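You operate a simulated robot arm through the tools that you are given. There is no shell and no other tool. Be economical: measure what you need, move in short steps, check, and stop when the job is done.

You are at the controls of a simulated robot arm. One attempt, no reset.

## Task
Take the short brass sleeve and put it on the shelf. Then put the end cap from the far granite in the red tray there. Then put the tall brass sleeve on the top of the desk with hutch. The order counts.

The check looks at the end state, three seconds after you hand in, the way a careful person would. Anything else that was tipped, shoved, dropped, spilled or broken makes it a failure. Lids that push on must go on centred and level and be pressed home; caps that screw on are set level and turned clockwise until they are tight.

## Robot
A 6-joint arm with a two-finger gripper on a trunk, on a base that drives. Base frame: it is fixed to the floor where the robot stands at the start and does not move with it; the origin is under the middle of the robot, x ahead of it, y to its left, z up; the surface under the hand at the start is at about z = 710. Readings come in mm, rad, newtons and seconds.
With the tool pointing down near the work surface it reaches from about 320 to 840 mm from the robot's upright axis, wherever it stands. Its first joint turns from -2.897 to 2.897 rad. Places, roughly: end cap [5500, -500, 750]; shelf (68x18 cm) [-2080, 1080, 840]; tall brass sleeve (4x4x4 cm) [1200, 5400, 800]; top of the desk with hutch [5300, 5200, 800]; tray [5750, 250, 750]. Payload 2.45 kg.
The TCP is the grasp point between the finger pads, 20 mm short of the fingertips. In the tool frame z runs along the fingers and y along their closing line. Largest opening 140 mm; the body of the gripper starts 168 mm behind the TCP.
Orientation is that of the tool frame in the base frame, as a unit quaternion [x, y, z, w]. With the fingers straight down and closing along the base's y, the tool's x points along the base's -x, its y along +y and its z along -z.

## Interface
- The arm moves only by the tool servo_tool. Its argument "increments" is a list of rows, each a list of 7 numbers: the shift along the base's x, y, z in mm, then the turn, a rotation vector about the base's x, y, z in rad, then the finger opening in mm, from 0 to 140. In form: [[x, y, z, wx, wy, wz, grip], ...]. A call has 1 to 20 rows; each row is the pose to reach, as a shift and turn from the pose commanded when the call began. Each row takes 0.2 s and may step no farther than 50 mm and 0.15 rad from the row before; otherwise, or with a gripper value out of range, the whole call is refused. Where a pose cannot be reached the arm comes as near as it can. A force on the tool above 40 N (or 10 N above the force at the start of the call, whichever is more), or a blocked arm, ends the call early, and 0.2 s more pass. Each finger travels about 45 mm/s and halts on what it meets, pressing with about 25 N; the grip force reading is that of the motor and also rises with nothing between the fingers. The clock runs only during rows and for 0.2 s after the last one: add rows that repeat a pose to give the fingers time. The reply holds the time, the measured pose of the TCP, the force on the tool along the base axes, the opening and the grip force, in the units named above and with some noise, with the torque about the TCP (base axes, N m) and any sound that the robot's microphone picked up.
- Cameras (640 x 400 px; columns grow to the right, rows downward): "scene" is now at [66.1, 129.7, 1824.1]; the picture's right is [-0.15, -0.99, 0.00], its down [-0.92, 0.14, -0.37] and it looks along [0.37, -0.06, -0.93] (base axes); focal length 270 px, centre (320, 200). "wrist" rides on the gripper at [78, 11, -209] in the tool frame; the picture's right is [-0.14, 0.99, 0.00], its down [-0.92, -0.13, -0.37] and it looks along [-0.37, -0.05, 0.93] (tool axes); focal length 280 px, centre (320, 200).
- get_image(camera): a new picture of that camera. It takes no simulated time.
- slide_trunk(by): slides the trunk up (or, below 0, down) by that many mm; the arm and the scene camera ride with it, the base frame stays. It gives what a move gives, with no picture.
- base_move(legs): drives the robot by 1 to 6 legs, each [ahead, left, turn to the left] in mm, mm and rad, along the robot's own axes; the way and the turn of a leg run together, so that a leg with both is an arc; at most 1500 mm and 3.142 rad a leg. The arm and the cameras ride along, it lands a little off, and it stops where it bumps. It gives what a move gives.
- aim_head(pan, tilt): turns the head with the scene camera to pan (to the left, within 2.496 rad either way) and tilt (down, from -0.506 to 1.204), counted from straight ahead of the robot. It gives what a move gives.
- probe_pixels(camera, pixels): for up to 12 pixels [column, row] of the newest picture of that camera ("zoom" is the newest enlarged one), the place [x, y, z] in the base frame of the surface seen there, good to about 3 mm. It takes no simulated time.
- zoom(camera, box): a new picture of the part [left, top, right, bottom] of that camera's present view, enlarged. It takes no simulated time.
- hand_in(): hands the job in; it is judged then, once.

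Go step by step. Measure first, check grasps and placings, and put right what went wrong. The budget is 110 turns and 82 pictures, counting those below and the enlarged ones. Unless the task says otherwise, let go and move clear before handing in, and close with one line.

The tools are called after "Call:" as a command line: name --pt "numbers of a row" for each row, then --argument value for the rest, lists and objects as JSON in quotes. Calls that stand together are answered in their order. servo_tool: Moves the arm, as the interface text tells. Its arguments: {"type":"object","properties":{"increments":{"type":"array","items":{"type":"array","items":{"type":"number"}}}},"required":["increments"]} The other tools are called the same way: slide_trunk (by) slides the trunk up or down; base_move (legs) drives the base; aim_head (pan, tilt) turns the head that bears the scene camera; get_image (camera) takes a picture; probe_pixels (camera, pixels) gives the place of the surface under pixels of a picture; zoom (camera, box) takes an enlarged picture of a part of a camera's view; hand_in () hands the job in.

At the start:

```text
time_s: 0.0
tool_pos: [517.0, 123.1, 976.2]
tool_rot: [0.0, 1.0, 0.0, 0.001]
ft_force: [-0.8, 0.3, 0.5]
torque: [-0.01, -0.01, 0.0]
finger_gap: 140.0
gripper_force: 0.0
trunk travel left (down, up): [-100.0, 130.0]
robot x, y, heading: [-4.1, 0.6, -0.002]
head pan, tilt: [-0.15, 1.189]
```

scene: 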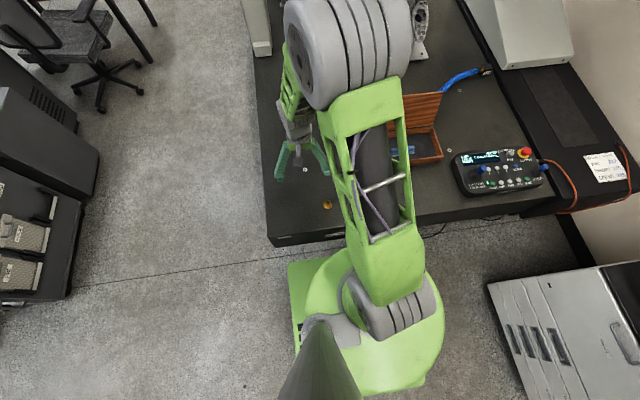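
wrist: 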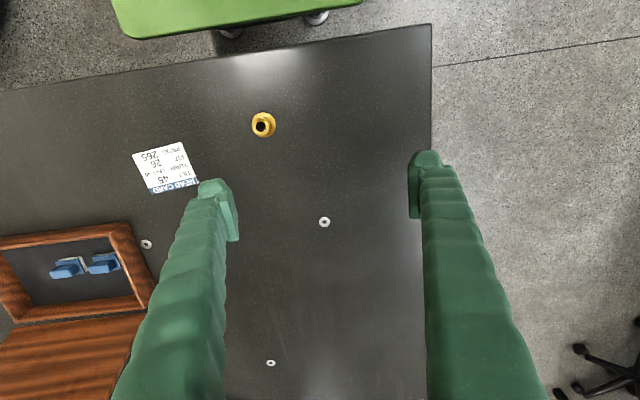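

The wrist picture shows a brass ring-like part at (263,124) on the table in front of the robot, probably the short sleeve. I'll zoom in on it and probe it.

Call:
zoom --camera "wrist" --box '[203, 84, 331, 164]'

Call:
probe_pixels --camera "wrist" --pixels '[[263, 124], [275, 124], [251, 124], [263, 112], [263, 137], [300, 160], [325, 222], [167, 167]]'

```text
5.00 times, centred on (267, 124) of wrist
```

zoom: 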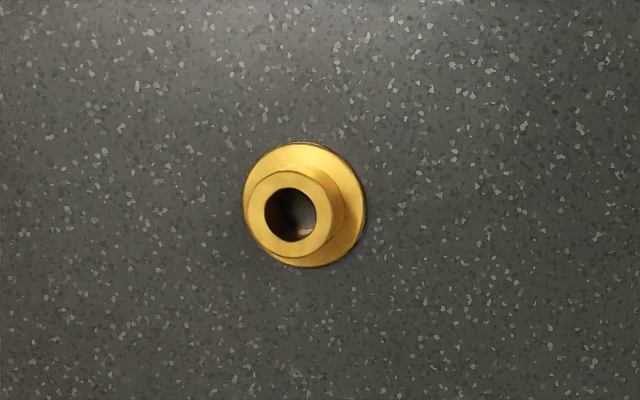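

```text
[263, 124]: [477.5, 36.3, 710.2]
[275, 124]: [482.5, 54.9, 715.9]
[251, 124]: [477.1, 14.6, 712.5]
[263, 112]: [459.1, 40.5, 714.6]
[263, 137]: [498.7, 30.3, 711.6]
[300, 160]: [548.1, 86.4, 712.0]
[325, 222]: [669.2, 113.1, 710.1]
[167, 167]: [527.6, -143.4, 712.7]
```

The sleeve is flanged, with its tube pointing up. I'll probe the zoom for its height and centre.

Call:
probe_pixels --camera "zoom" --pixels '[[257, 216], [324, 216], [290, 179], [290, 250], [254, 190], [355, 216], [305, 150], [246, 185], [315, 260], [295, 215], [400, 216]]'

Call:
aim_head --pan -1.6 --tilt 0.5

Call:
get_image --camera "scene"

```text
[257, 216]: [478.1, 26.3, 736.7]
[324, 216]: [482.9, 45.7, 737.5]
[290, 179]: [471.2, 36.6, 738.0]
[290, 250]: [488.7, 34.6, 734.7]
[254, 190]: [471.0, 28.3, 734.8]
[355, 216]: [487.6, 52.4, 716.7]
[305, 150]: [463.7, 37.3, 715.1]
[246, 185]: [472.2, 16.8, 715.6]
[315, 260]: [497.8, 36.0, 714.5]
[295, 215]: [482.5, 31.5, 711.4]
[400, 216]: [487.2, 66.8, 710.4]
```

```text
time_s: 1.6
tool_pos: [515.7, 123.3, 977.1]
tool_rot: [0.0, 1.0, 0.001, -0.001]
ft_force: [0.0, 0.8, 0.6]
torque: [0.0, -0.03, 0.01]
finger_gap: 140.2
gripper_force: 0.1
trunk travel left (down, up): [-100.0, 130.0]
robot x, y, heading: [-2.0, -2.1, -0.001]
head pan, tilt: [-1.6, 0.499]
```

```text
78 pictures are left
```

scene: 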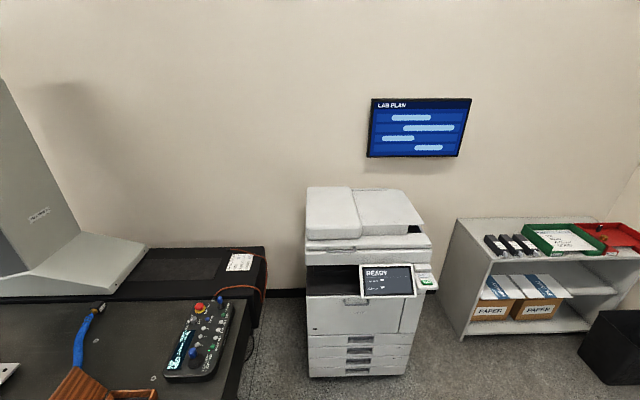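

The sleeve's top is at about z 737, its tube is centred near (480, 36), and it stands 27 mm tall. I'll read the card and the plan, then look toward the shelf.

Call:
zoom --camera "wrist" --box '[120, 130, 216, 190]'

Call:
zoom --camera "scene" --box '[360, 90, 488, 170]'

Call:
aim_head --pan 2.4 --tilt 0.4

Call:
get_image --camera "scene"

```text
6.67 times, centred on (168, 160) of wrist
```

zoom: 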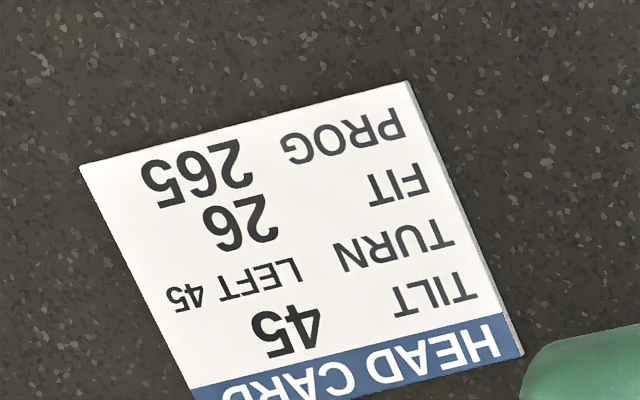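

```text
5.00 times, centred on (424, 130) of scene
```

zoom: 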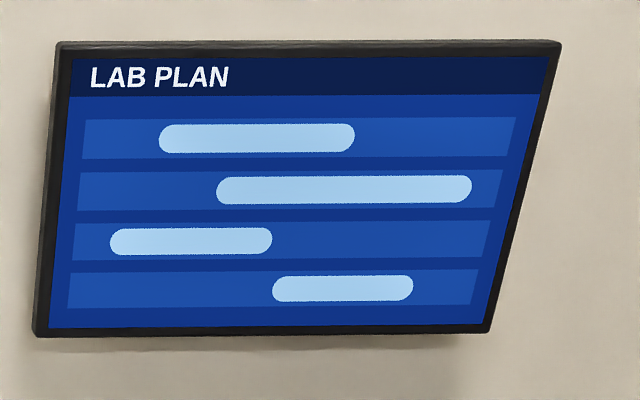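

```text
time_s: 4.8
tool_pos: [517.4, 124.0, 976.3]
tool_rot: [0.001, 1.0, 0.001, 0.0]
ft_force: [0.1, 0.3, 1.6]
torque: [0.02, 0.0, -0.01]
finger_gap: 140.1
gripper_force: 0.0
trunk travel left (down, up): [-100.0, 130.0]
robot x, y, heading: [0.2, 3.1, 0.001]
head pan, tilt: [2.4, 0.4]
```

```text
75 pictures are left
```

scene: 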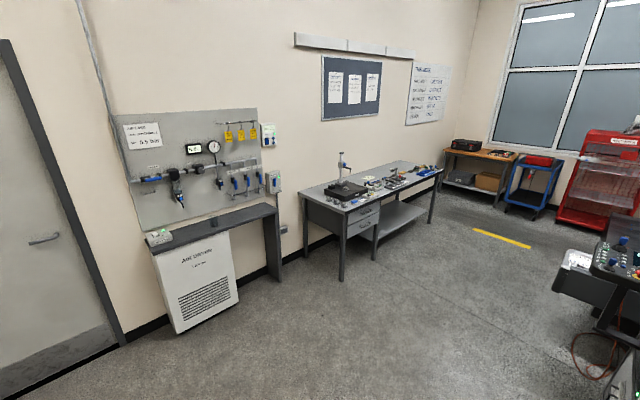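

The shelf is most likely the dark counter at about (215,228). I'll probe it, and move the hand above the short sleeve.

Call:
probe_pixels --camera "scene" --pixels '[[160, 240], [215, 228], [265, 210], [200, 225], [220, 232], [155, 248], [350, 190], [228, 236]]'

Call:
servo_tool --pt "-12 -29 -45 0 0 0 120" --pt "-25 -58 -80 0 0 0 100" --pt "-37 -87 -110 0 0 0 80" --pt "-37 -87 -150 0 0 0 70" --pt "-37 -87 -170 0 0 0 70" --pt "-37 -87 -170 0 0 0 70"

Call:
get_image --camera "wrist"

```text
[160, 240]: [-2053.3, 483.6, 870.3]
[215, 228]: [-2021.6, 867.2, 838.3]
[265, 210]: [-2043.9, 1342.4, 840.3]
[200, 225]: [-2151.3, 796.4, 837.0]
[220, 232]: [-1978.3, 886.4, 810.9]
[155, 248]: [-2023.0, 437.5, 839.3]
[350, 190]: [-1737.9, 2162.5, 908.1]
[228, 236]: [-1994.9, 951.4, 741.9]
```

```text
refused: row 1 steps farther than a row can; nothing moved
```

```text
74 pictures are left
```

wrist: 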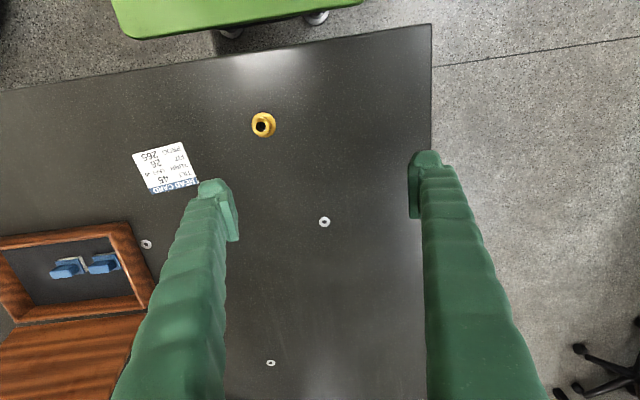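

That call was refused because a row stepped too far, so I'll use smaller steps.

Call:
servo_tool --pt "-12 -29 -30 0 0 0 130" --pt "-25 -58 -60 0 0 0 110" --pt "-37 -87 -90 0 0 0 90" --pt "-37 -87 -130 0 0 0 80" --pt "-37 -87 -170 0 0 0 70" --pt "-37 -87 -170 0 0 0 70"

Call:
get_image --camera "wrist"

```text
time_s: 6.2
tool_pos: [479.3, 34.4, 804.9]
tool_rot: [0.001, 1.0, 0.0, 0.001]
ft_force: [-0.8, -0.2, -0.2]
torque: [0.02, -0.04, 0.0]
finger_gap: 69.6
gripper_force: 0.0
trunk travel left (down, up): [-100.0, 130.0]
robot x, y, heading: [1.6, -1.5, -0.001]
head pan, tilt: [2.4, 0.4]
```

```text
73 pictures are left
```

wrist: 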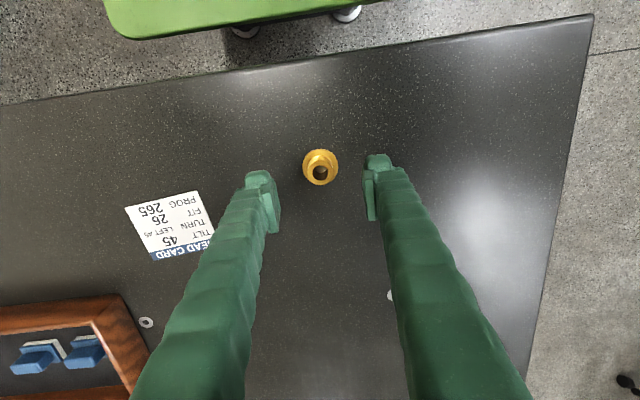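

The sleeve at (320,167) sits between the fingers. I'll go down to z about 739 and close on the tube.

Call:
servo_tool --pt "0 1 -35 0 0 0 70" --pt "0 1 -55 0 0 0 70" --pt "0 1 -67 0 0 0 70" --pt "0 1 -67 0 0 0 50" --pt "0 1 -67 0 0 0 30" --pt "0 1 -67 0 0 0 15" --pt "0 1 -67 0 0 0 15" --pt "0 1 -67 0 0 0 15" --pt "0 1 -67 0 0 0 15"

Call:
get_image --camera "wrist"

```text
time_s: 8.2
tool_pos: [479.2, 37.6, 737.6]
tool_rot: [0.0, 1.0, 0.0, 0.0]
ft_force: [-0.3, 0.5, 0.0]
torque: [0.01, 0.03, 0.0]
finger_gap: 25.4
gripper_force: 25.2
trunk travel left (down, up): [-100.0, 130.0]
robot x, y, heading: [-1.9, 0.3, -0.0]
head pan, tilt: [2.4, 0.4]
```

```text
72 pictures are left
```

wrist: 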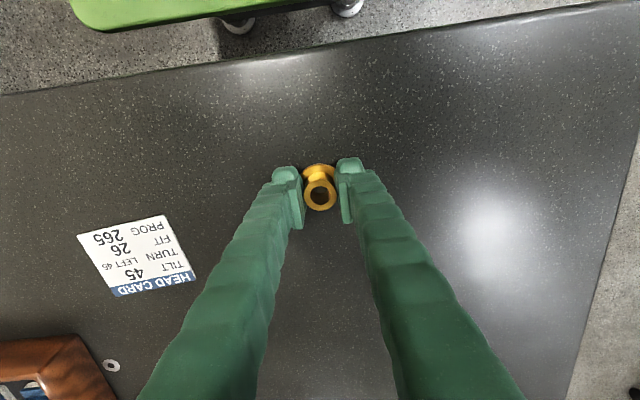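

The grip holds: 25.4 mm opening with 25 N of force. I'll lift, then look to the left and behind before driving.

Call:
servo_tool --pt "0 0 40 0 0 0 15" --pt "0 0 80 0 0 0 15" --pt "0 0 120 0 0 0 15" --pt "0 0 160 0 0 0 15" --pt "0 0 200 0 0 0 15"

Call:
get_image --camera "wrist"

Call:
aim_head --pan 1.6 --tilt 0.6

Call:
get_image --camera "scene"

Call:
aim_head --pan 2.49 --tilt 0.9

Call:
get_image --camera "scene"

```text
time_s: 9.4
tool_pos: [480.2, 35.7, 937.7]
tool_rot: [0.0, 1.0, 0.0, 0.0]
ft_force: [-0.6, -0.2, 0.1]
torque: [0.0, -0.03, 0.03]
finger_gap: 15.0
gripper_force: 0.0
trunk travel left (down, up): [-100.0, 130.0]
robot x, y, heading: [0.4, -2.9, -0.001]
head pan, tilt: [2.4, 0.4]
```

```text
71 pictures are left
```

wrist: 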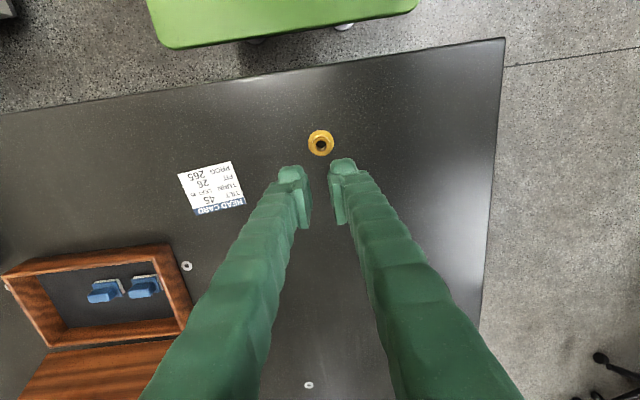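

```text
time_s: 10.6
tool_pos: [481.0, 36.2, 938.5]
tool_rot: [0.001, 1.0, 0.0, 0.0]
ft_force: [0.6, 0.4, 0.4]
torque: [0.01, 0.03, 0.0]
finger_gap: 15.1
gripper_force: 0.1
trunk travel left (down, up): [-100.0, 130.0]
robot x, y, heading: [-0.8, -0.5, 0.003]
head pan, tilt: [1.6, 0.6]
```

```text
70 pictures are left
```

scene: 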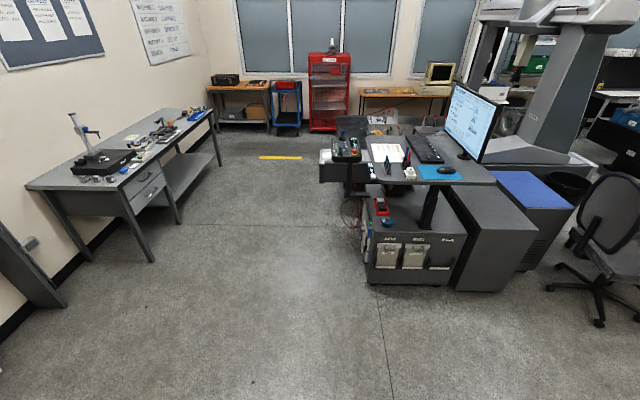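

```text
time_s: 11.8
tool_pos: [481.0, 36.2, 938.0]
tool_rot: [0.0, 1.0, 0.0, 0.0]
ft_force: [0.1, 1.1, 0.8]
torque: [0.01, 0.01, 0.01]
finger_gap: 14.9
gripper_force: 0.0
trunk travel left (down, up): [-100.0, 130.0]
robot x, y, heading: [0.9, -1.3, 0.0]
head pan, tilt: [2.491, 0.901]
```

```text
69 pictures are left
```

scene: 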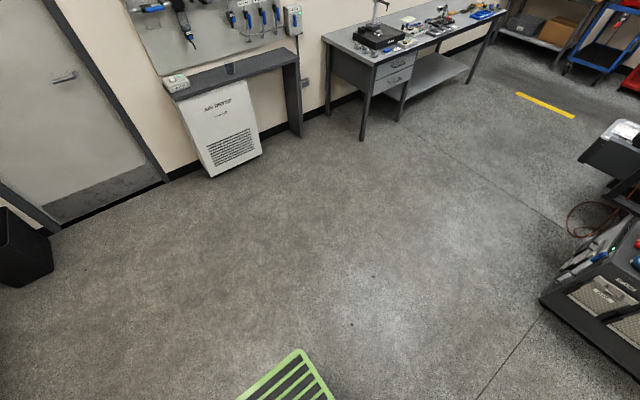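

The sleeve slipped out and still stands at (320,143). I'll take a closer look before trying again.

Call:
zoom --camera "wrist" --box '[288, 123, 352, 163]'

Call:
probe_pixels --camera "zoom" --pixels '[[320, 260], [320, 150], [265, 210], [395, 210], [320, 100], [215, 200], [420, 200], [320, 300], [320, 215], [100, 215]]'

```text
10.00 times, centred on (320, 143) of wrist
```

zoom: 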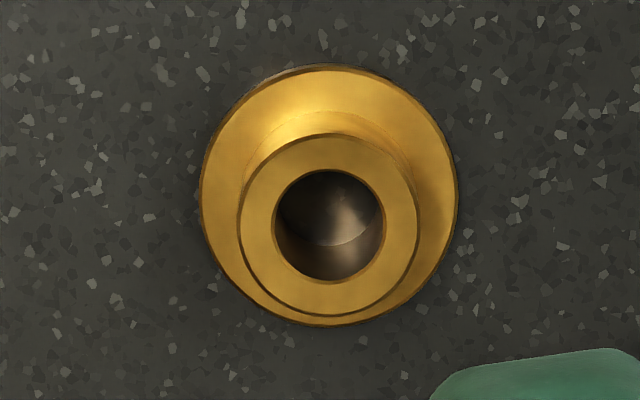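

```text
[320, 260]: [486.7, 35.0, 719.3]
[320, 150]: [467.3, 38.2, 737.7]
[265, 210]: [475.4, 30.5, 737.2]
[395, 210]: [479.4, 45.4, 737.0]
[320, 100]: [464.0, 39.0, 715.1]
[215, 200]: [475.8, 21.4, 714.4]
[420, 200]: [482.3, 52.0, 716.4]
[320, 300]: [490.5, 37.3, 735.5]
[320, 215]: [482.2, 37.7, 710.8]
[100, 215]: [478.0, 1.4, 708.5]
```

The tube is about 25 mm across and looks cylindrical, centred near (480, 37.5). I'll regrip a little lower, command full closure, and begin with a slow, small lift.

Call:
servo_tool --pt "0 1 0 0 0 0 50" --pt "0 1 -40 0 0 0 60" --pt "0 1 -80 0 0 0 60" --pt "0 1 -120 0 0 0 60" --pt "0 1 -160 0 0 0 60" --pt "0 1 -190 0 0 0 60" --pt "0 1 -202 0 0 0 60" --pt "0 1 -202 0 0 0 40" --pt "0 1 -202 0 0 0 20" --pt "0 1 -202 0 0 0 0" --pt "0 1 -202 0 0 0 0" --pt "0 1 -202 0 0 0 0" --pt "0 1 -202 0 0 0 0"

Call:
zoom --camera "wrist" --box '[256, 140, 384, 220]'

Call:
servo_tool --pt "0 0 1 0 0 0 0" --pt "0 0 3 0 0 0 0" --pt "0 0 6 0 0 0 0" --pt "0 0 6 0 0 0 0"

Call:
zoom --camera "wrist" --box '[256, 140, 384, 220]'

```text
time_s: 14.6
tool_pos: [476.8, 37.2, 737.6]
tool_rot: [0.0, 1.0, 0.0, 0.001]
ft_force: [0.1, 0.2, 1.0]
torque: [-0.02, -0.01, 0.0]
finger_gap: 25.1
gripper_force: 25.1
trunk travel left (down, up): [-100.0, 130.0]
robot x, y, heading: [0.6, 3.4, -0.003]
head pan, tilt: [2.491, 0.901]
```

```text
5.00 times, centred on (320, 180) of wrist
```

zoom: 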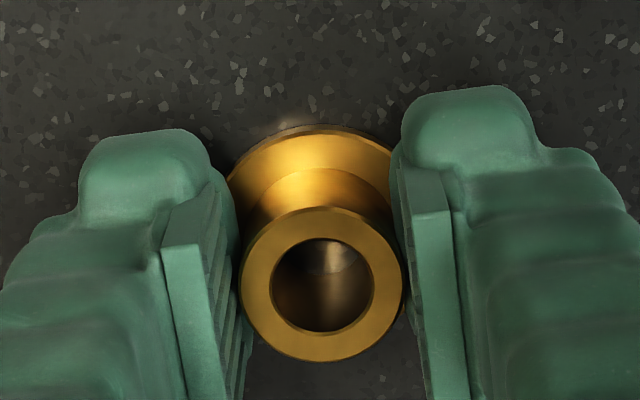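

```text
time_s: 15.6
tool_pos: [478.4, 37.7, 743.4]
tool_rot: [-0.001, 1.0, 0.0, 0.001]
ft_force: [-0.4, 0.3, -0.7]
torque: [-0.02, 0.02, -0.01]
finger_gap: 25.2
gripper_force: 24.9
trunk travel left (down, up): [-100.0, 130.0]
robot x, y, heading: [-1.5, 3.3, -0.002]
head pan, tilt: [2.491, 0.901]
```

```text
5.00 times, centred on (320, 180) of wrist
```

zoom: 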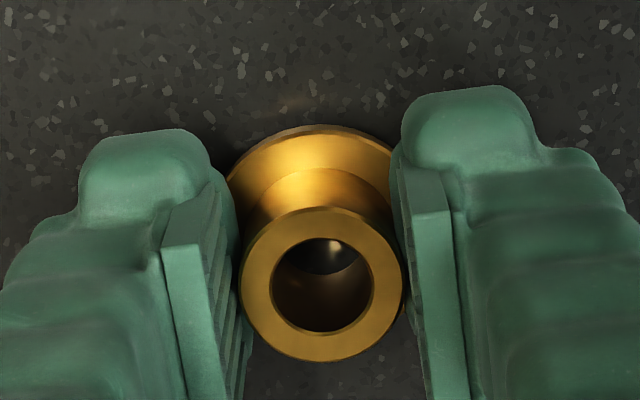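

This time the sleeve rose with the fingers. I'll keep lifting gently and check again.

Call:
servo_tool --pt "0 0 3 0 0 0 0" --pt "0 0 8 0 0 0 0" --pt "0 0 15 0 0 0 0" --pt "0 0 23 0 0 0 0" --pt "0 0 32 0 0 0 0" --pt "0 0 42 0 0 0 0" --pt "0 0 52 0 0 0 0" --pt "0 0 60 0 0 0 0" --pt "0 0 66 0 0 0 0" --pt "0 0 70 0 0 0 0" --pt "0 0 72 0 0 0 0"

Call:
zoom --camera "wrist" --box '[256, 140, 384, 220]'

```text
time_s: 18.0
tool_pos: [479.6, 38.4, 814.8]
tool_rot: [0.0, 1.0, 0.001, 0.0]
ft_force: [0.0, -0.7, -0.9]
torque: [0.01, -0.02, -0.01]
finger_gap: 25.3
gripper_force: 25.1
trunk travel left (down, up): [-100.0, 130.0]
robot x, y, heading: [3.1, 1.1, 0.001]
head pan, tilt: [2.491, 0.901]
```

```text
5.00 times, centred on (320, 180) of wrist
```

zoom: 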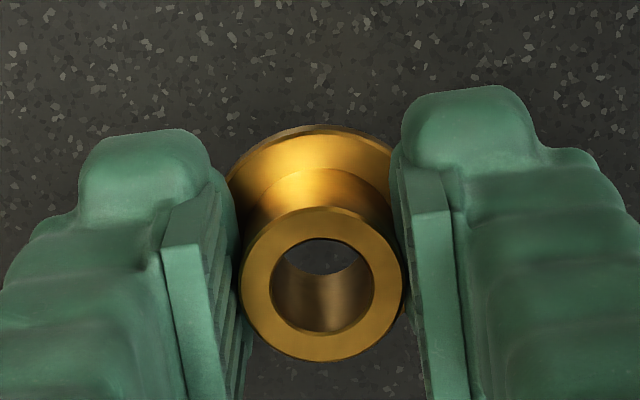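

The grip is firm. I'll raise the sleeve above shelf height and then back away from the desk.

Call:
servo_tool --pt "0 0 3 0 0 0 0" --pt "0 0 9 0 0 0 0" --pt "0 0 18 0 0 0 0" --pt "0 0 28 0 0 0 0" --pt "0 0 38 0 0 0 0" --pt "0 0 48 0 0 0 0" --pt "0 0 58 0 0 0 0" --pt "0 0 68 0 0 0 0" --pt "0 0 78 0 0 0 0" --pt "0 0 88 0 0 0 0" --pt "0 0 98 0 0 0 0" --pt "0 0 108 0 0 0 0" --pt "0 0 118 0 0 0 0" --pt "0 0 126 0 0 0 0" --pt "0 0 132 0 0 0 0" --pt "0 0 134 0 0 0 0"

Call:
base_move --legs '[[-350, 0, 0], [-350, 0, 0]]'

Call:
get_image --camera "wrist"

```text
time_s: 21.4
tool_pos: [478.3, 38.5, 949.8]
tool_rot: [0.0, 1.0, 0.0, 0.0]
ft_force: [-0.1, 0.4, -1.7]
torque: [0.0, -0.04, 0.0]
finger_gap: 25.3
gripper_force: 25.0
trunk travel left (down, up): [-100.0, 130.0]
robot x, y, heading: [1.6, -0.3, -0.002]
head pan, tilt: [2.491, 0.901]
```

```text
time_s: 25.5
tool_pos: [-226.4, 39.5, 950.6]
tool_rot: [-0.003, 1.0, 0.0, 0.0]
ft_force: [0.3, 1.0, -1.1]
torque: [0.04, -0.03, 0.02]
finger_gap: 25.1
gripper_force: 25.6
trunk travel left (down, up): [-100.0, 130.0]
robot x, y, heading: [-705.7, -1.0, 0.006]
head pan, tilt: [2.491, 0.901]
```

```text
64 pictures are left
```

wrist: 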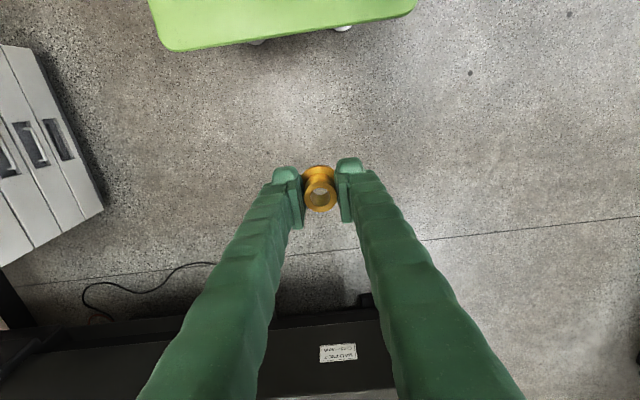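

The sleeve is still held. Now I'll turn around and drive toward the shelf.

Call:
base_move --legs '[[0, 0, 1.57], [0, 0, 1.565], [500, -1050, 0]]'

Call:
aim_head --pan 0 --tilt 0.75

Call:
get_image --camera "scene"

Call:
get_image --camera "wrist"

```text
time_s: 42.8
tool_pos: [-1727.7, 958.8, 949.3]
tool_rot: [1.0, 0.03, 0.0, 0.0]
ft_force: [-0.6, 0.3, -0.6]
torque: [-0.02, -0.05, 0.05]
finger_gap: 25.3
gripper_force: 24.9
trunk travel left (down, up): [-100.0, 130.0]
robot x, y, heading: [-1251.2, 1027.8, -3.079]
head pan, tilt: [2.491, 0.901]
```

```text
time_s: 45.0
tool_pos: [-1728.8, 958.7, 950.0]
tool_rot: [1.0, 0.03, 0.0, 0.0]
ft_force: [-0.2, 0.2, -0.9]
torque: [0.01, -0.01, -0.04]
finger_gap: 25.4
gripper_force: 25.3
trunk travel left (down, up): [-100.0, 130.0]
robot x, y, heading: [-1253.0, 1024.4, -3.085]
head pan, tilt: [0.0, 0.75]
```

```text
63 pictures are left
```

scene: 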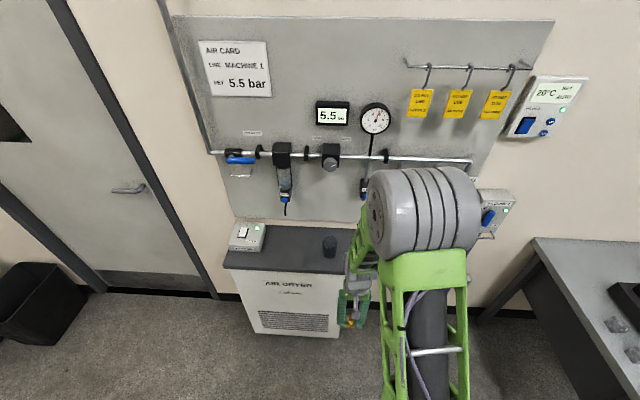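

```text
62 pictures are left
```

wrist: 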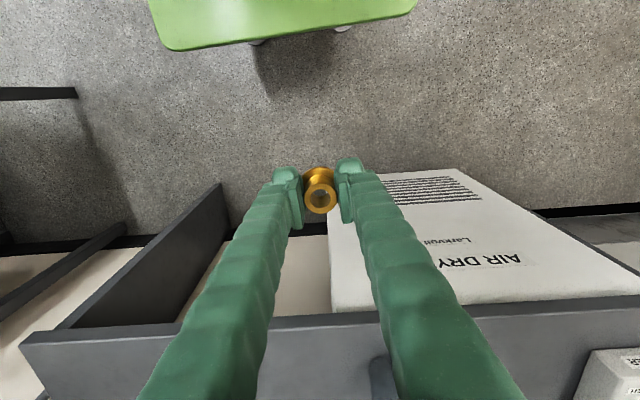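

The sleeve is still held. I'll probe the shelf, the items on it and the wall fittings above it.

Call:
probe_pixels --camera "scene" --pixels '[[329, 246], [290, 235], [347, 240], [225, 262], [250, 236], [285, 190], [330, 160], [370, 120], [364, 190], [340, 270], [300, 260], [465, 165]]'

Call:
probe_pixels --camera "wrist" --pixels '[[60, 350], [150, 350], [30, 340], [378, 375], [550, 330], [600, 375], [470, 320], [330, 350], [210, 390], [600, 330]]'

```text
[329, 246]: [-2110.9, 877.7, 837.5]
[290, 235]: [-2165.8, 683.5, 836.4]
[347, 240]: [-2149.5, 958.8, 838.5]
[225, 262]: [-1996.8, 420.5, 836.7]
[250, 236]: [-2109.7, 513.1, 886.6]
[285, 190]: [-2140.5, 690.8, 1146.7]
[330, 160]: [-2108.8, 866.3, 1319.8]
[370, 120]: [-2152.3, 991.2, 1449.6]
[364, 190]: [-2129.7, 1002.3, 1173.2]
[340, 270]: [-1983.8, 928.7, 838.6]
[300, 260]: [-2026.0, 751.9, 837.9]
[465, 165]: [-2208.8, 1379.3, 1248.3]
```

```text
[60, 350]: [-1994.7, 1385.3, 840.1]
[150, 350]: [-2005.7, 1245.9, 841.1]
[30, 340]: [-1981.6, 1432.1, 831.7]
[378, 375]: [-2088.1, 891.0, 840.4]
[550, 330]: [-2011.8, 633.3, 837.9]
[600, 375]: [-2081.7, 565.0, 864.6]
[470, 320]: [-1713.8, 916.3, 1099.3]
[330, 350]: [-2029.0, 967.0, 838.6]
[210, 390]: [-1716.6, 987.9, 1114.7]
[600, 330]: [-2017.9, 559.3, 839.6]
```

There's a dark item at y≈880, and the shelf is clear around y 1180, with its top at z≈839. I'll drive closer.

Call:
base_move --legs '[[230, -200, -0.058]]'

Call:
get_image --camera "wrist"

Call:
get_image --camera "scene"

```text
time_s: 47.4
tool_pos: [-1971.8, 1176.5, 949.3]
tool_rot: [1.0, 0.003, 0.0, 0.0]
ft_force: [0.4, 0.7, -0.8]
torque: [0.0, -0.03, 0.0]
finger_gap: 25.5
gripper_force: 24.9
trunk travel left (down, up): [-100.0, 130.0]
robot x, y, heading: [-1489.3, 1216.0, -3.138]
head pan, tilt: [0.0, 0.75]
```

```text
61 pictures are left
```

wrist: 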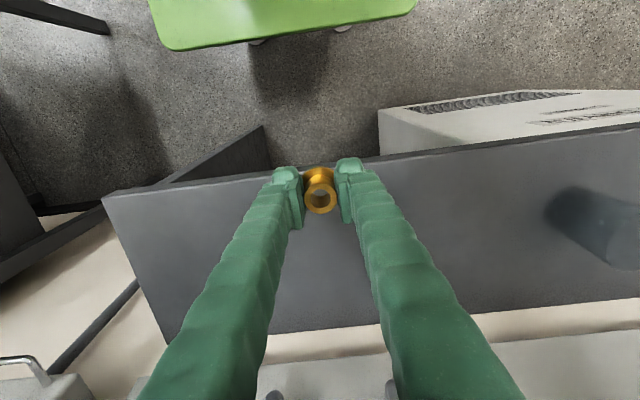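

```text
60 pictures are left
```

scene: 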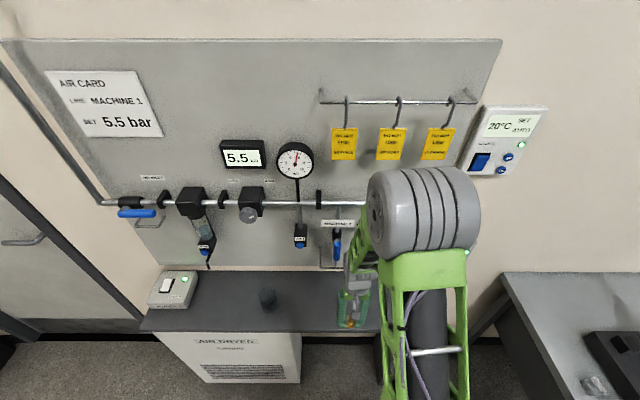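

Some valves hang near (337,240), so I'll probe them for clearance.

Call:
probe_pixels --camera "scene" --pixels '[[337, 245], [337, 225], [322, 262], [300, 240], [330, 300], [345, 290], [350, 205], [400, 150], [440, 150], [300, 300]]'

Call:
probe_pixels --camera "wrist" --pixels '[[390, 388], [273, 396], [320, 330], [300, 345], [330, 380], [360, 330], [345, 290], [330, 225], [300, 185]]'

```text
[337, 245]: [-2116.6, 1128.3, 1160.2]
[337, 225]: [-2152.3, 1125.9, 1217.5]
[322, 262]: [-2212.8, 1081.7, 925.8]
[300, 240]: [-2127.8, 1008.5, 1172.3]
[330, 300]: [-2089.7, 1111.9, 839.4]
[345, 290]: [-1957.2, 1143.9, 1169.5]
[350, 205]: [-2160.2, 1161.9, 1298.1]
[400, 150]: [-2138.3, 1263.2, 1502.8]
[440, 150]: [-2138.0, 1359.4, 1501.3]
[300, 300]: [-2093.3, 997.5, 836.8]
```

```text
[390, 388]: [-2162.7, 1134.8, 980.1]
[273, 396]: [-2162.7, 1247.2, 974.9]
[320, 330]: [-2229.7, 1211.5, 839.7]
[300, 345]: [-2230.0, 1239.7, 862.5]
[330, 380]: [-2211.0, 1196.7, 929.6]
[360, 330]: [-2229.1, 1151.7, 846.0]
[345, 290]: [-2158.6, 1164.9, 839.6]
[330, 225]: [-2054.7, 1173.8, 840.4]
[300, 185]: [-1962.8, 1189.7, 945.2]
```

The handles reach no nearer than x≈-2116 at z≥1160, so (-2048, 1255) is clear. I'll move there and lower the sleeve slowly.

Call:
servo_tool --pt "-10 10 0 0 0 0 0" --pt "-25 25 0 0 0 0 0" --pt "-40 40 0 0 0 0 0" --pt "-55 55 0 0 0 0 0" --pt "-68 70 0 0 0 0 0" --pt "-75 78 0 0 0 0 0" --pt "-75 78 -5 0 0 0 0" --pt "-75 78 -15 0 0 0 0" --pt "-75 78 -27 0 0 0 0" --pt "-75 78 -39 0 0 0 0" --pt "-75 78 -51 0 0 0 0" --pt "-75 78 -62 0 0 0 0" --pt "-75 78 -70 0 0 0 0" --pt "-75 78 -75 0 0 0 0" --pt "-75 78 -77 0 0 0 0"

Call:
get_image --camera "wrist"

```text
time_s: 50.6
tool_pos: [-2046.0, 1253.7, 873.0]
tool_rot: [1.0, 0.004, -0.001, -0.001]
ft_force: [-0.1, 0.0, -0.7]
torque: [-0.03, -0.01, -0.03]
finger_gap: 25.1
gripper_force: 25.0
trunk travel left (down, up): [-100.0, 130.0]
robot x, y, heading: [-1495.9, 1217.3, -3.135]
head pan, tilt: [0.0, 0.75]
```

```text
59 pictures are left
```

wrist: 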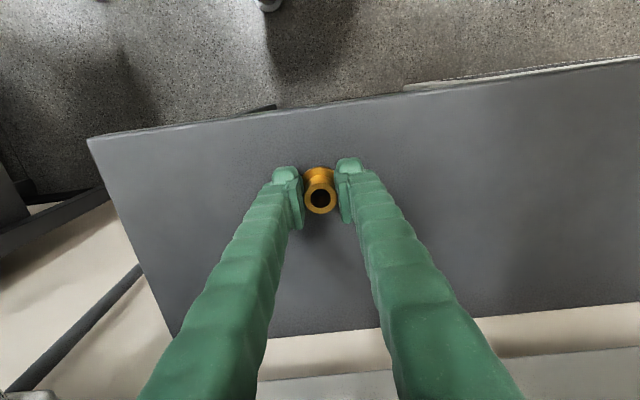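

About 6 mm remain. I'll lower in 1 mm steps until the force shows contact.

Call:
servo_tool --pt "0 0 -2 0 0 0 0" --pt "0 0 -4 0 0 0 0" --pt "0 0 -5 0 0 0 0" --pt "0 0 -6 0 0 0 0" --pt "0 0 -6 0 0 0 0"

Call:
servo_tool --pt "0 0 -1 0 0 0 0" --pt "0 0 -1 0 0 0 0"

```text
time_s: 51.8
tool_pos: [-2045.8, 1254.1, 868.0]
tool_rot: [1.0, 0.002, -0.001, 0.0]
ft_force: [1.2, 0.8, 5.2]
torque: [0.0, -0.02, -0.01]
finger_gap: 25.4
gripper_force: 25.2
trunk travel left (down, up): [-100.0, 130.0]
robot x, y, heading: [-1492.2, 1214.6, -3.139]
head pan, tilt: [0.0, 0.75]
```

```text
time_s: 52.4
tool_pos: [-2046.7, 1252.8, 867.4]
tool_rot: [1.0, 0.003, -0.003, 0.001]
ft_force: [2.7, 1.9, 18.9]
torque: [0.0, -0.05, -0.04]
finger_gap: 25.3
gripper_force: 25.4
trunk travel left (down, up): [-100.0, 130.0]
robot x, y, heading: [-1488.8, 1214.6, -3.138]
head pan, tilt: [0.0, 0.75]
```

The force rose, so the sleeve is in contact. I'll ease up 1 mm, open, rise, and check.

Call:
servo_tool --pt "0 0 1 0 0 0 24" --pt "0 0 1 0 0 0 35" --pt "0 0 1 0 0 0 50" --pt "0 0 1 0 0 0 60" --pt "0 0 1 0 0 0 60" --pt "0 0 20 0 0 0 60" --pt "0 0 60 0 0 0 60" --pt "0 0 100 0 0 0 60" --pt "40 0 120 0 0 0 60" --pt "75 0 120 0 0 0 60"

Call:
get_image --camera "wrist"

```text
time_s: 54.6
tool_pos: [-1970.2, 1255.4, 987.5]
tool_rot: [1.0, 0.002, -0.001, 0.0]
ft_force: [0.0, -0.1, 0.7]
torque: [0.01, 0.04, -0.01]
finger_gap: 60.1
gripper_force: 0.1
trunk travel left (down, up): [-100.0, 130.0]
robot x, y, heading: [-1492.1, 1217.2, -3.137]
head pan, tilt: [0.0, 0.75]
```

```text
58 pictures are left
```

wrist: 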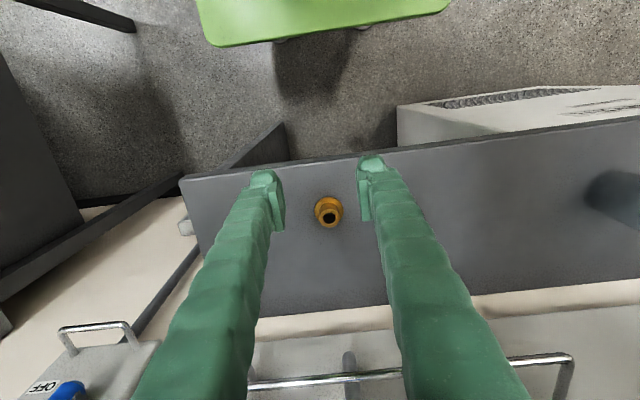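

The short sleeve stands upright on the shelf at (328,212). Next I'll back off, turn around, and look for a route to the end cap at x≈5500.

Call:
base_move --legs '[[-800, 300, 0], [0, 0, -1.57], [0, 0, -1.57]]'

Call:
aim_head --pan 0 --tilt 0.4

Call:
get_image --camera "scene"

```text
time_s: 66.9
tool_pos: [-207.1, 871.3, 985.9]
tool_rot: [0.013, 1.0, 0.0, 0.001]
ft_force: [0.3, 0.5, -0.6]
torque: [0.01, 0.0, -0.02]
finger_gap: 59.9
gripper_force: 0.1
trunk travel left (down, up): [-100.0, 130.0]
robot x, y, heading: [-685.0, 928.0, -0.025]
head pan, tilt: [0.0, 0.75]
```

```text
time_s: 67.7
tool_pos: [-207.6, 872.2, 985.4]
tool_rot: [0.013, 1.0, 0.0, 0.0]
ft_force: [0.2, 0.5, -0.7]
torque: [-0.01, -0.03, 0.03]
finger_gap: 60.0
gripper_force: 0.2
trunk travel left (down, up): [-100.0, 130.0]
robot x, y, heading: [-682.8, 921.0, -0.027]
head pan, tilt: [0.0, 0.4]
```

```text
57 pictures are left
```

scene: 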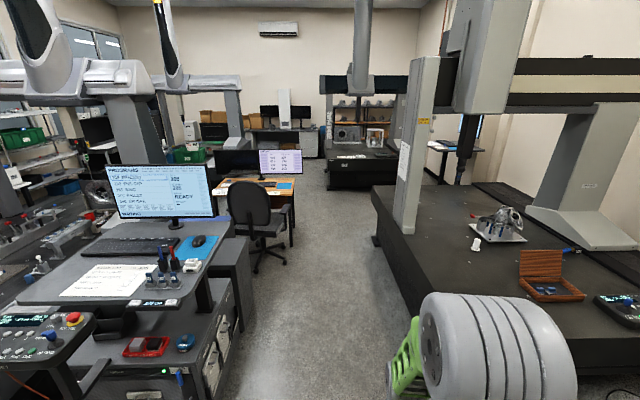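

A corridor runs straight ahead and the far CMM stands at (365,160). I'll probe the corridor edges and the far granite.

Call:
probe_pixels --camera "scene" --pixels '[[240, 330], [380, 240], [372, 195], [375, 245], [290, 245], [265, 270], [300, 200], [328, 160], [330, 187], [355, 152], [390, 157], [310, 158]]'

Call:
zoom --camera "scene" --box '[240, 80, 432, 200]'

```text
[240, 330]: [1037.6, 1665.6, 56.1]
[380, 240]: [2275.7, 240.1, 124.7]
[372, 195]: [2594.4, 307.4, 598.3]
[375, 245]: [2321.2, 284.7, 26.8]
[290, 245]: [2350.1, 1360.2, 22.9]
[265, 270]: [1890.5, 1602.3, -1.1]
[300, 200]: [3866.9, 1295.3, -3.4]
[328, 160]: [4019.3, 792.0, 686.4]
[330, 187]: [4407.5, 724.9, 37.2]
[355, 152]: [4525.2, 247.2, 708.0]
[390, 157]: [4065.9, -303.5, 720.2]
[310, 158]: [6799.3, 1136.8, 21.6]
```

```text
3.33 times, centred on (336, 140) of scene
```

zoom: 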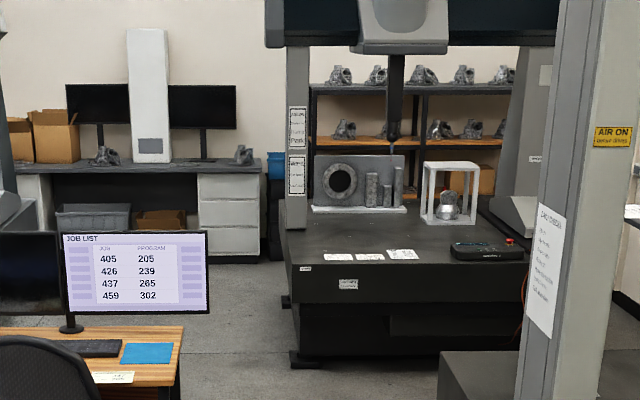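

The corridor is about 1 m wide, from y≈250 to 1350. I'll drive along y≈800 to x≈2900 and look again.

Call:
base_move --legs '[[1400, -60, 0.027], [1400, 0, 0], [700, 0, 0]]'

Call:
get_image --camera "scene"

```text
time_s: 84.8
tool_pos: [3307.4, 821.7, 985.8]
tool_rot: [0.003, 1.0, 0.0, 0.0]
ft_force: [-0.1, 0.5, -0.2]
torque: [0.0, 0.0, 0.0]
finger_gap: 59.7
gripper_force: 0.0
trunk travel left (down, up): [-100.0, 130.0]
robot x, y, heading: [2827.6, 866.5, -0.006]
head pan, tilt: [0.0, 0.4]
```

```text
55 pictures are left
```

scene: 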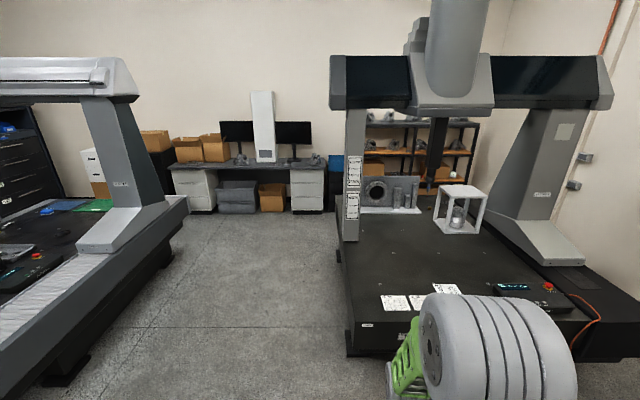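

Call:
zoom --camera "scene" --box '[320, 80, 512, 200]'

Call:
probe_pixels --camera "scene" --pixels '[[350, 330], [340, 255], [340, 215], [375, 192], [410, 195], [458, 225], [458, 210], [420, 212], [370, 232], [540, 240], [325, 215], [345, 265]]'

```text
3.33 times, centred on (416, 140) of scene
```

zoom: 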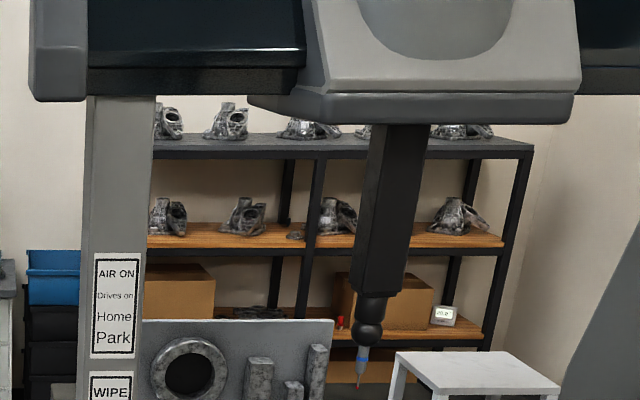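

```text
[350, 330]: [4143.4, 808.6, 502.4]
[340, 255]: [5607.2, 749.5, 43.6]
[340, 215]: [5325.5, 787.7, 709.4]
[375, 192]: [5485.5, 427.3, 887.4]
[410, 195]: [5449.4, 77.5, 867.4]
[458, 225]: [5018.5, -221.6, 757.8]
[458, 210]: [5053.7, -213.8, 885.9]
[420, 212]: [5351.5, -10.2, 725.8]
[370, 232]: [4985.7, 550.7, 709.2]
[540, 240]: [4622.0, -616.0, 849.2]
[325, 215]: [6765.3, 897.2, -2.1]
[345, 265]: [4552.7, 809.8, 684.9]
```

The target area is behind the panel at x≈5450. I'll drive to the far left corner of the granite to see the gap behind it.

Call:
base_move --legs '[[700, 480, 0], [1400, 0, 0], [500, 0, 0]]'

Call:
aim_head --pan -1.2 --tilt 0.55

Call:
get_image --camera "scene"

```text
time_s: 98.6
tool_pos: [5884.2, 1243.1, 986.0]
tool_rot: [0.015, 1.0, 0.0, 0.0]
ft_force: [-0.9, -0.8, -0.5]
torque: [-0.01, 0.02, -0.02]
finger_gap: 60.1
gripper_force: 0.0
trunk travel left (down, up): [-100.0, 130.0]
robot x, y, heading: [5409.2, 1298.5, -0.03]
head pan, tilt: [0.0, 0.4]
```

```text
time_s: 100.0
tool_pos: [5885.1, 1241.9, 986.8]
tool_rot: [0.015, 1.0, 0.0, 0.001]
ft_force: [0.4, 0.2, 0.1]
torque: [0.0, -0.03, -0.03]
finger_gap: 59.9
gripper_force: 0.0
trunk travel left (down, up): [-100.0, 130.0]
robot x, y, heading: [5406.9, 1297.1, -0.029]
head pan, tilt: [-1.201, 0.55]
```

```text
53 pictures are left
```

scene: 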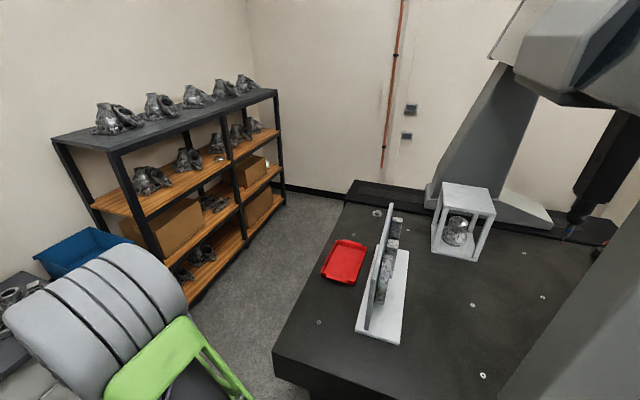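

The red tray is at (344,262), and a small thing near (377,212) may be the end cap. I'll zoom in and probe.

Call:
zoom --camera "scene" --box '[304, 180, 432, 260]'

Call:
probe_pixels --camera "scene" --pixels '[[377, 212], [344, 262], [352, 240], [335, 280], [325, 265], [363, 260], [275, 355], [345, 210], [270, 230], [300, 190], [255, 270], [190, 300]]'

```text
5.00 times, centred on (368, 220) of scene
```

zoom: 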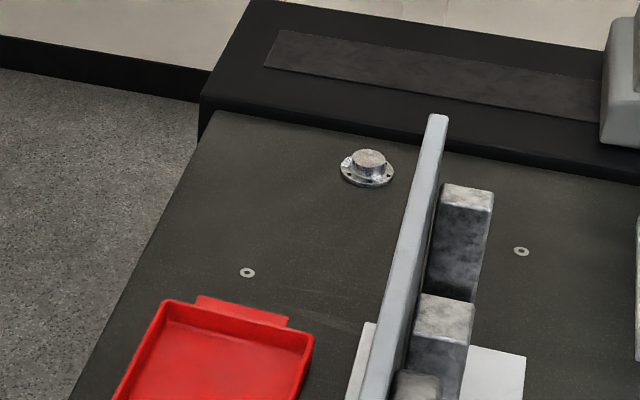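

```text
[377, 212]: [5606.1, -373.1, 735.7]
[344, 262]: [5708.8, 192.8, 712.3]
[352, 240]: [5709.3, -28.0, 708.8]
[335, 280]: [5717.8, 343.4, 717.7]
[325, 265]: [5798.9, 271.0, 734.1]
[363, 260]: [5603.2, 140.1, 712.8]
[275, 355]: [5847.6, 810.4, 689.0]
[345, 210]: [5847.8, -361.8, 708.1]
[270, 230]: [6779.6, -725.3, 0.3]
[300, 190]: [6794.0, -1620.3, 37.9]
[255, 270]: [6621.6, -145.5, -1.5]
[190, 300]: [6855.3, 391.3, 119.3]
```

The end cap is at about (5606, -373) and the tray centre near (5710, 200). The gap between the granite end (x≈5850) and the rack (x≈6850) is about 1 m. I'll check the blue bin and desk, then turn right.

Call:
probe_pixels --camera "scene" --pixels '[[80, 250], [100, 235], [165, 275], [130, 240], [10, 285], [20, 310], [190, 302], [95, 205]]'

Call:
base_move --legs '[[0, 0, -1.54]]'

Call:
aim_head --pan 0.6 --tilt 0.6

Call:
get_image --camera "scene"

```text
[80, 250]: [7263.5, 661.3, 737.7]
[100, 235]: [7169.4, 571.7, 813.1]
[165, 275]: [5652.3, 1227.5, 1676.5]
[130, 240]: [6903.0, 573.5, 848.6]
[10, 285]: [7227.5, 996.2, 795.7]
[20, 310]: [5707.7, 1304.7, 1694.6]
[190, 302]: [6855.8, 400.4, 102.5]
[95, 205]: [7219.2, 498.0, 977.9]
```

```text
time_s: 104.0
tool_pos: [5388.3, 817.2, 986.5]
tool_rot: [0.689, 0.724, -0.001, 0.0]
ft_force: [0.7, -0.5, 0.1]
torque: [0.03, 0.01, 0.01]
finger_gap: 60.2
gripper_force: 0.1
trunk travel left (down, up): [-100.0, 130.0]
robot x, y, heading: [5405.0, 1298.2, -1.521]
head pan, tilt: [-1.201, 0.55]
```

```text
time_s: 105.8
tool_pos: [5388.7, 817.4, 986.6]
tool_rot: [0.689, 0.725, 0.0, 0.0]
ft_force: [-0.4, 0.5, -0.2]
torque: [-0.02, 0.0, -0.01]
finger_gap: 60.0
gripper_force: 0.0
trunk travel left (down, up): [-100.0, 130.0]
robot x, y, heading: [5407.9, 1298.8, -1.52]
head pan, tilt: [0.6, 0.6]
```

```text
51 pictures are left
```

scene: 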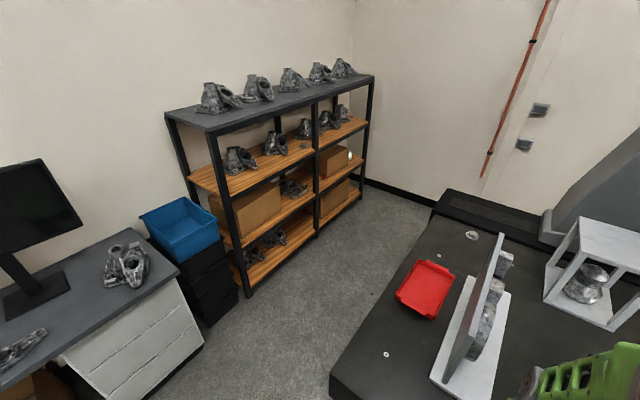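

The way is clear. I'll move left to x≈6330, then ahead to y≈-100, with the arm out over the aisle.

Call:
probe_pixels --camera "scene" --pixels '[[203, 345], [238, 300], [188, 300], [250, 297], [340, 380]]'

Call:
base_move --legs '[[0, 900, -0.05], [700, 0, 0], [700, 0, 0]]'

Call:
aim_head --pan -1.0 --tilt 0.8

Call:
get_image --camera "scene"

```text
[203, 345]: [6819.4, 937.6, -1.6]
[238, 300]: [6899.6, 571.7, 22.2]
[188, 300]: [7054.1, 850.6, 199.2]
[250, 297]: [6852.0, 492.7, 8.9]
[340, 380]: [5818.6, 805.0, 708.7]
```

```text
time_s: 121.0
tool_pos: [6289.7, -566.0, 985.8]
tool_rot: [0.704, 0.711, 0.0, 0.0]
ft_force: [-0.1, 0.5, -0.1]
torque: [-0.02, -0.04, 0.0]
finger_gap: 60.0
gripper_force: 0.0
trunk travel left (down, up): [-100.0, 130.0]
robot x, y, heading: [6327.0, -84.3, -1.561]
head pan, tilt: [0.6, 0.6]
```

```text
time_s: 122.7
tool_pos: [6290.5, -564.9, 986.1]
tool_rot: [0.703, 0.711, 0.0, 0.001]
ft_force: [0.0, -0.6, 0.0]
torque: [-0.03, -0.02, 0.0]
finger_gap: 60.3
gripper_force: 0.1
trunk travel left (down, up): [-100.0, 130.0]
robot x, y, heading: [6328.7, -82.8, -1.561]
head pan, tilt: [-1.0, 0.799]
```

```text
50 pictures are left
```

scene: 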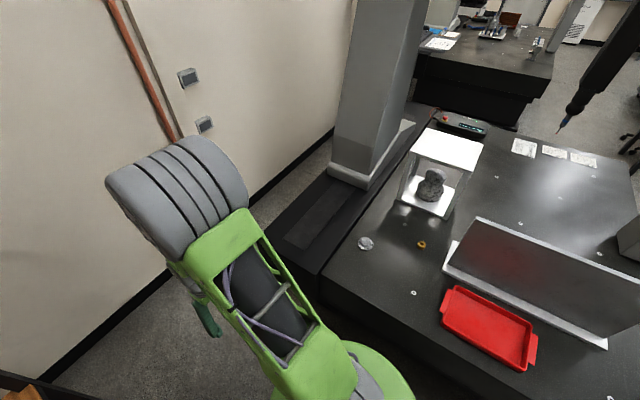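

Besides the end cap at (365,243) there's a brass part at (421,244). I'll zoom in on both and measure them.

Call:
zoom --camera "scene" --box '[400, 230, 448, 260]'

Call:
probe_pixels --camera "zoom" --pixels '[[280, 130], [300, 190], [230, 200], [340, 200], [280, 240], [280, 270], [400, 300], [260, 160], [320, 150]]'

Call:
zoom --camera "scene" --box '[341, 228, 389, 258]'

Call:
probe_pixels --camera "zoom" --pixels '[[320, 200], [320, 150], [250, 200], [400, 200], [320, 260], [320, 300], [200, 200], [450, 200], [320, 120]]'

```text
13.33 times, centred on (424, 245) of scene
```

zoom: 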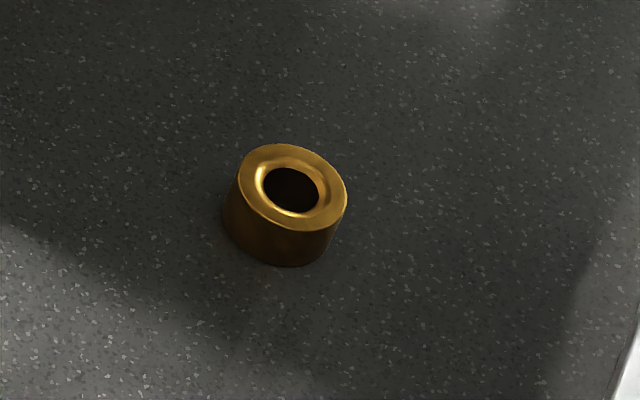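

```text
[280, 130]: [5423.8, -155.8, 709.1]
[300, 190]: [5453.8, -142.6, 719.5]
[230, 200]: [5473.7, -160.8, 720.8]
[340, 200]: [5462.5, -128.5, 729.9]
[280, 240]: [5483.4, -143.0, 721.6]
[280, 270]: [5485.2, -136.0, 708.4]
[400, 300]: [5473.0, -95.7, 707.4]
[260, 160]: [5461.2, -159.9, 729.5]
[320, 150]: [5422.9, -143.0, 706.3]
```

```text
13.33 times, centred on (365, 243) of scene
```

zoom: 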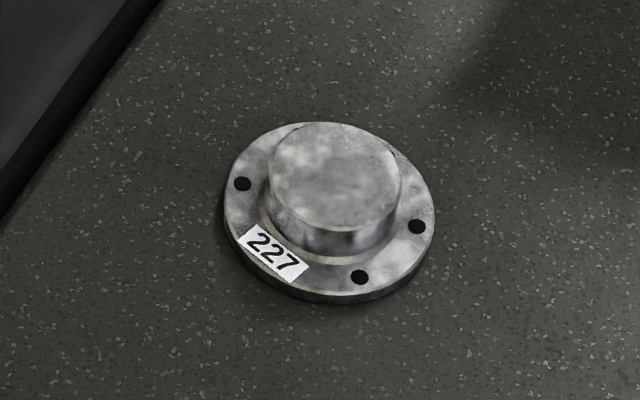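

```text
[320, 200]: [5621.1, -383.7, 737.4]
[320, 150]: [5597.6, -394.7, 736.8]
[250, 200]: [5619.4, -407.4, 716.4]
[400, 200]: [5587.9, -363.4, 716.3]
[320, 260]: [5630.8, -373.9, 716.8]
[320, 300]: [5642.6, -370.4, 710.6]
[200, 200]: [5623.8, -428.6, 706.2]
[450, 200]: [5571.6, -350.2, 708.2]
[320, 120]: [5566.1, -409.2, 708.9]
```

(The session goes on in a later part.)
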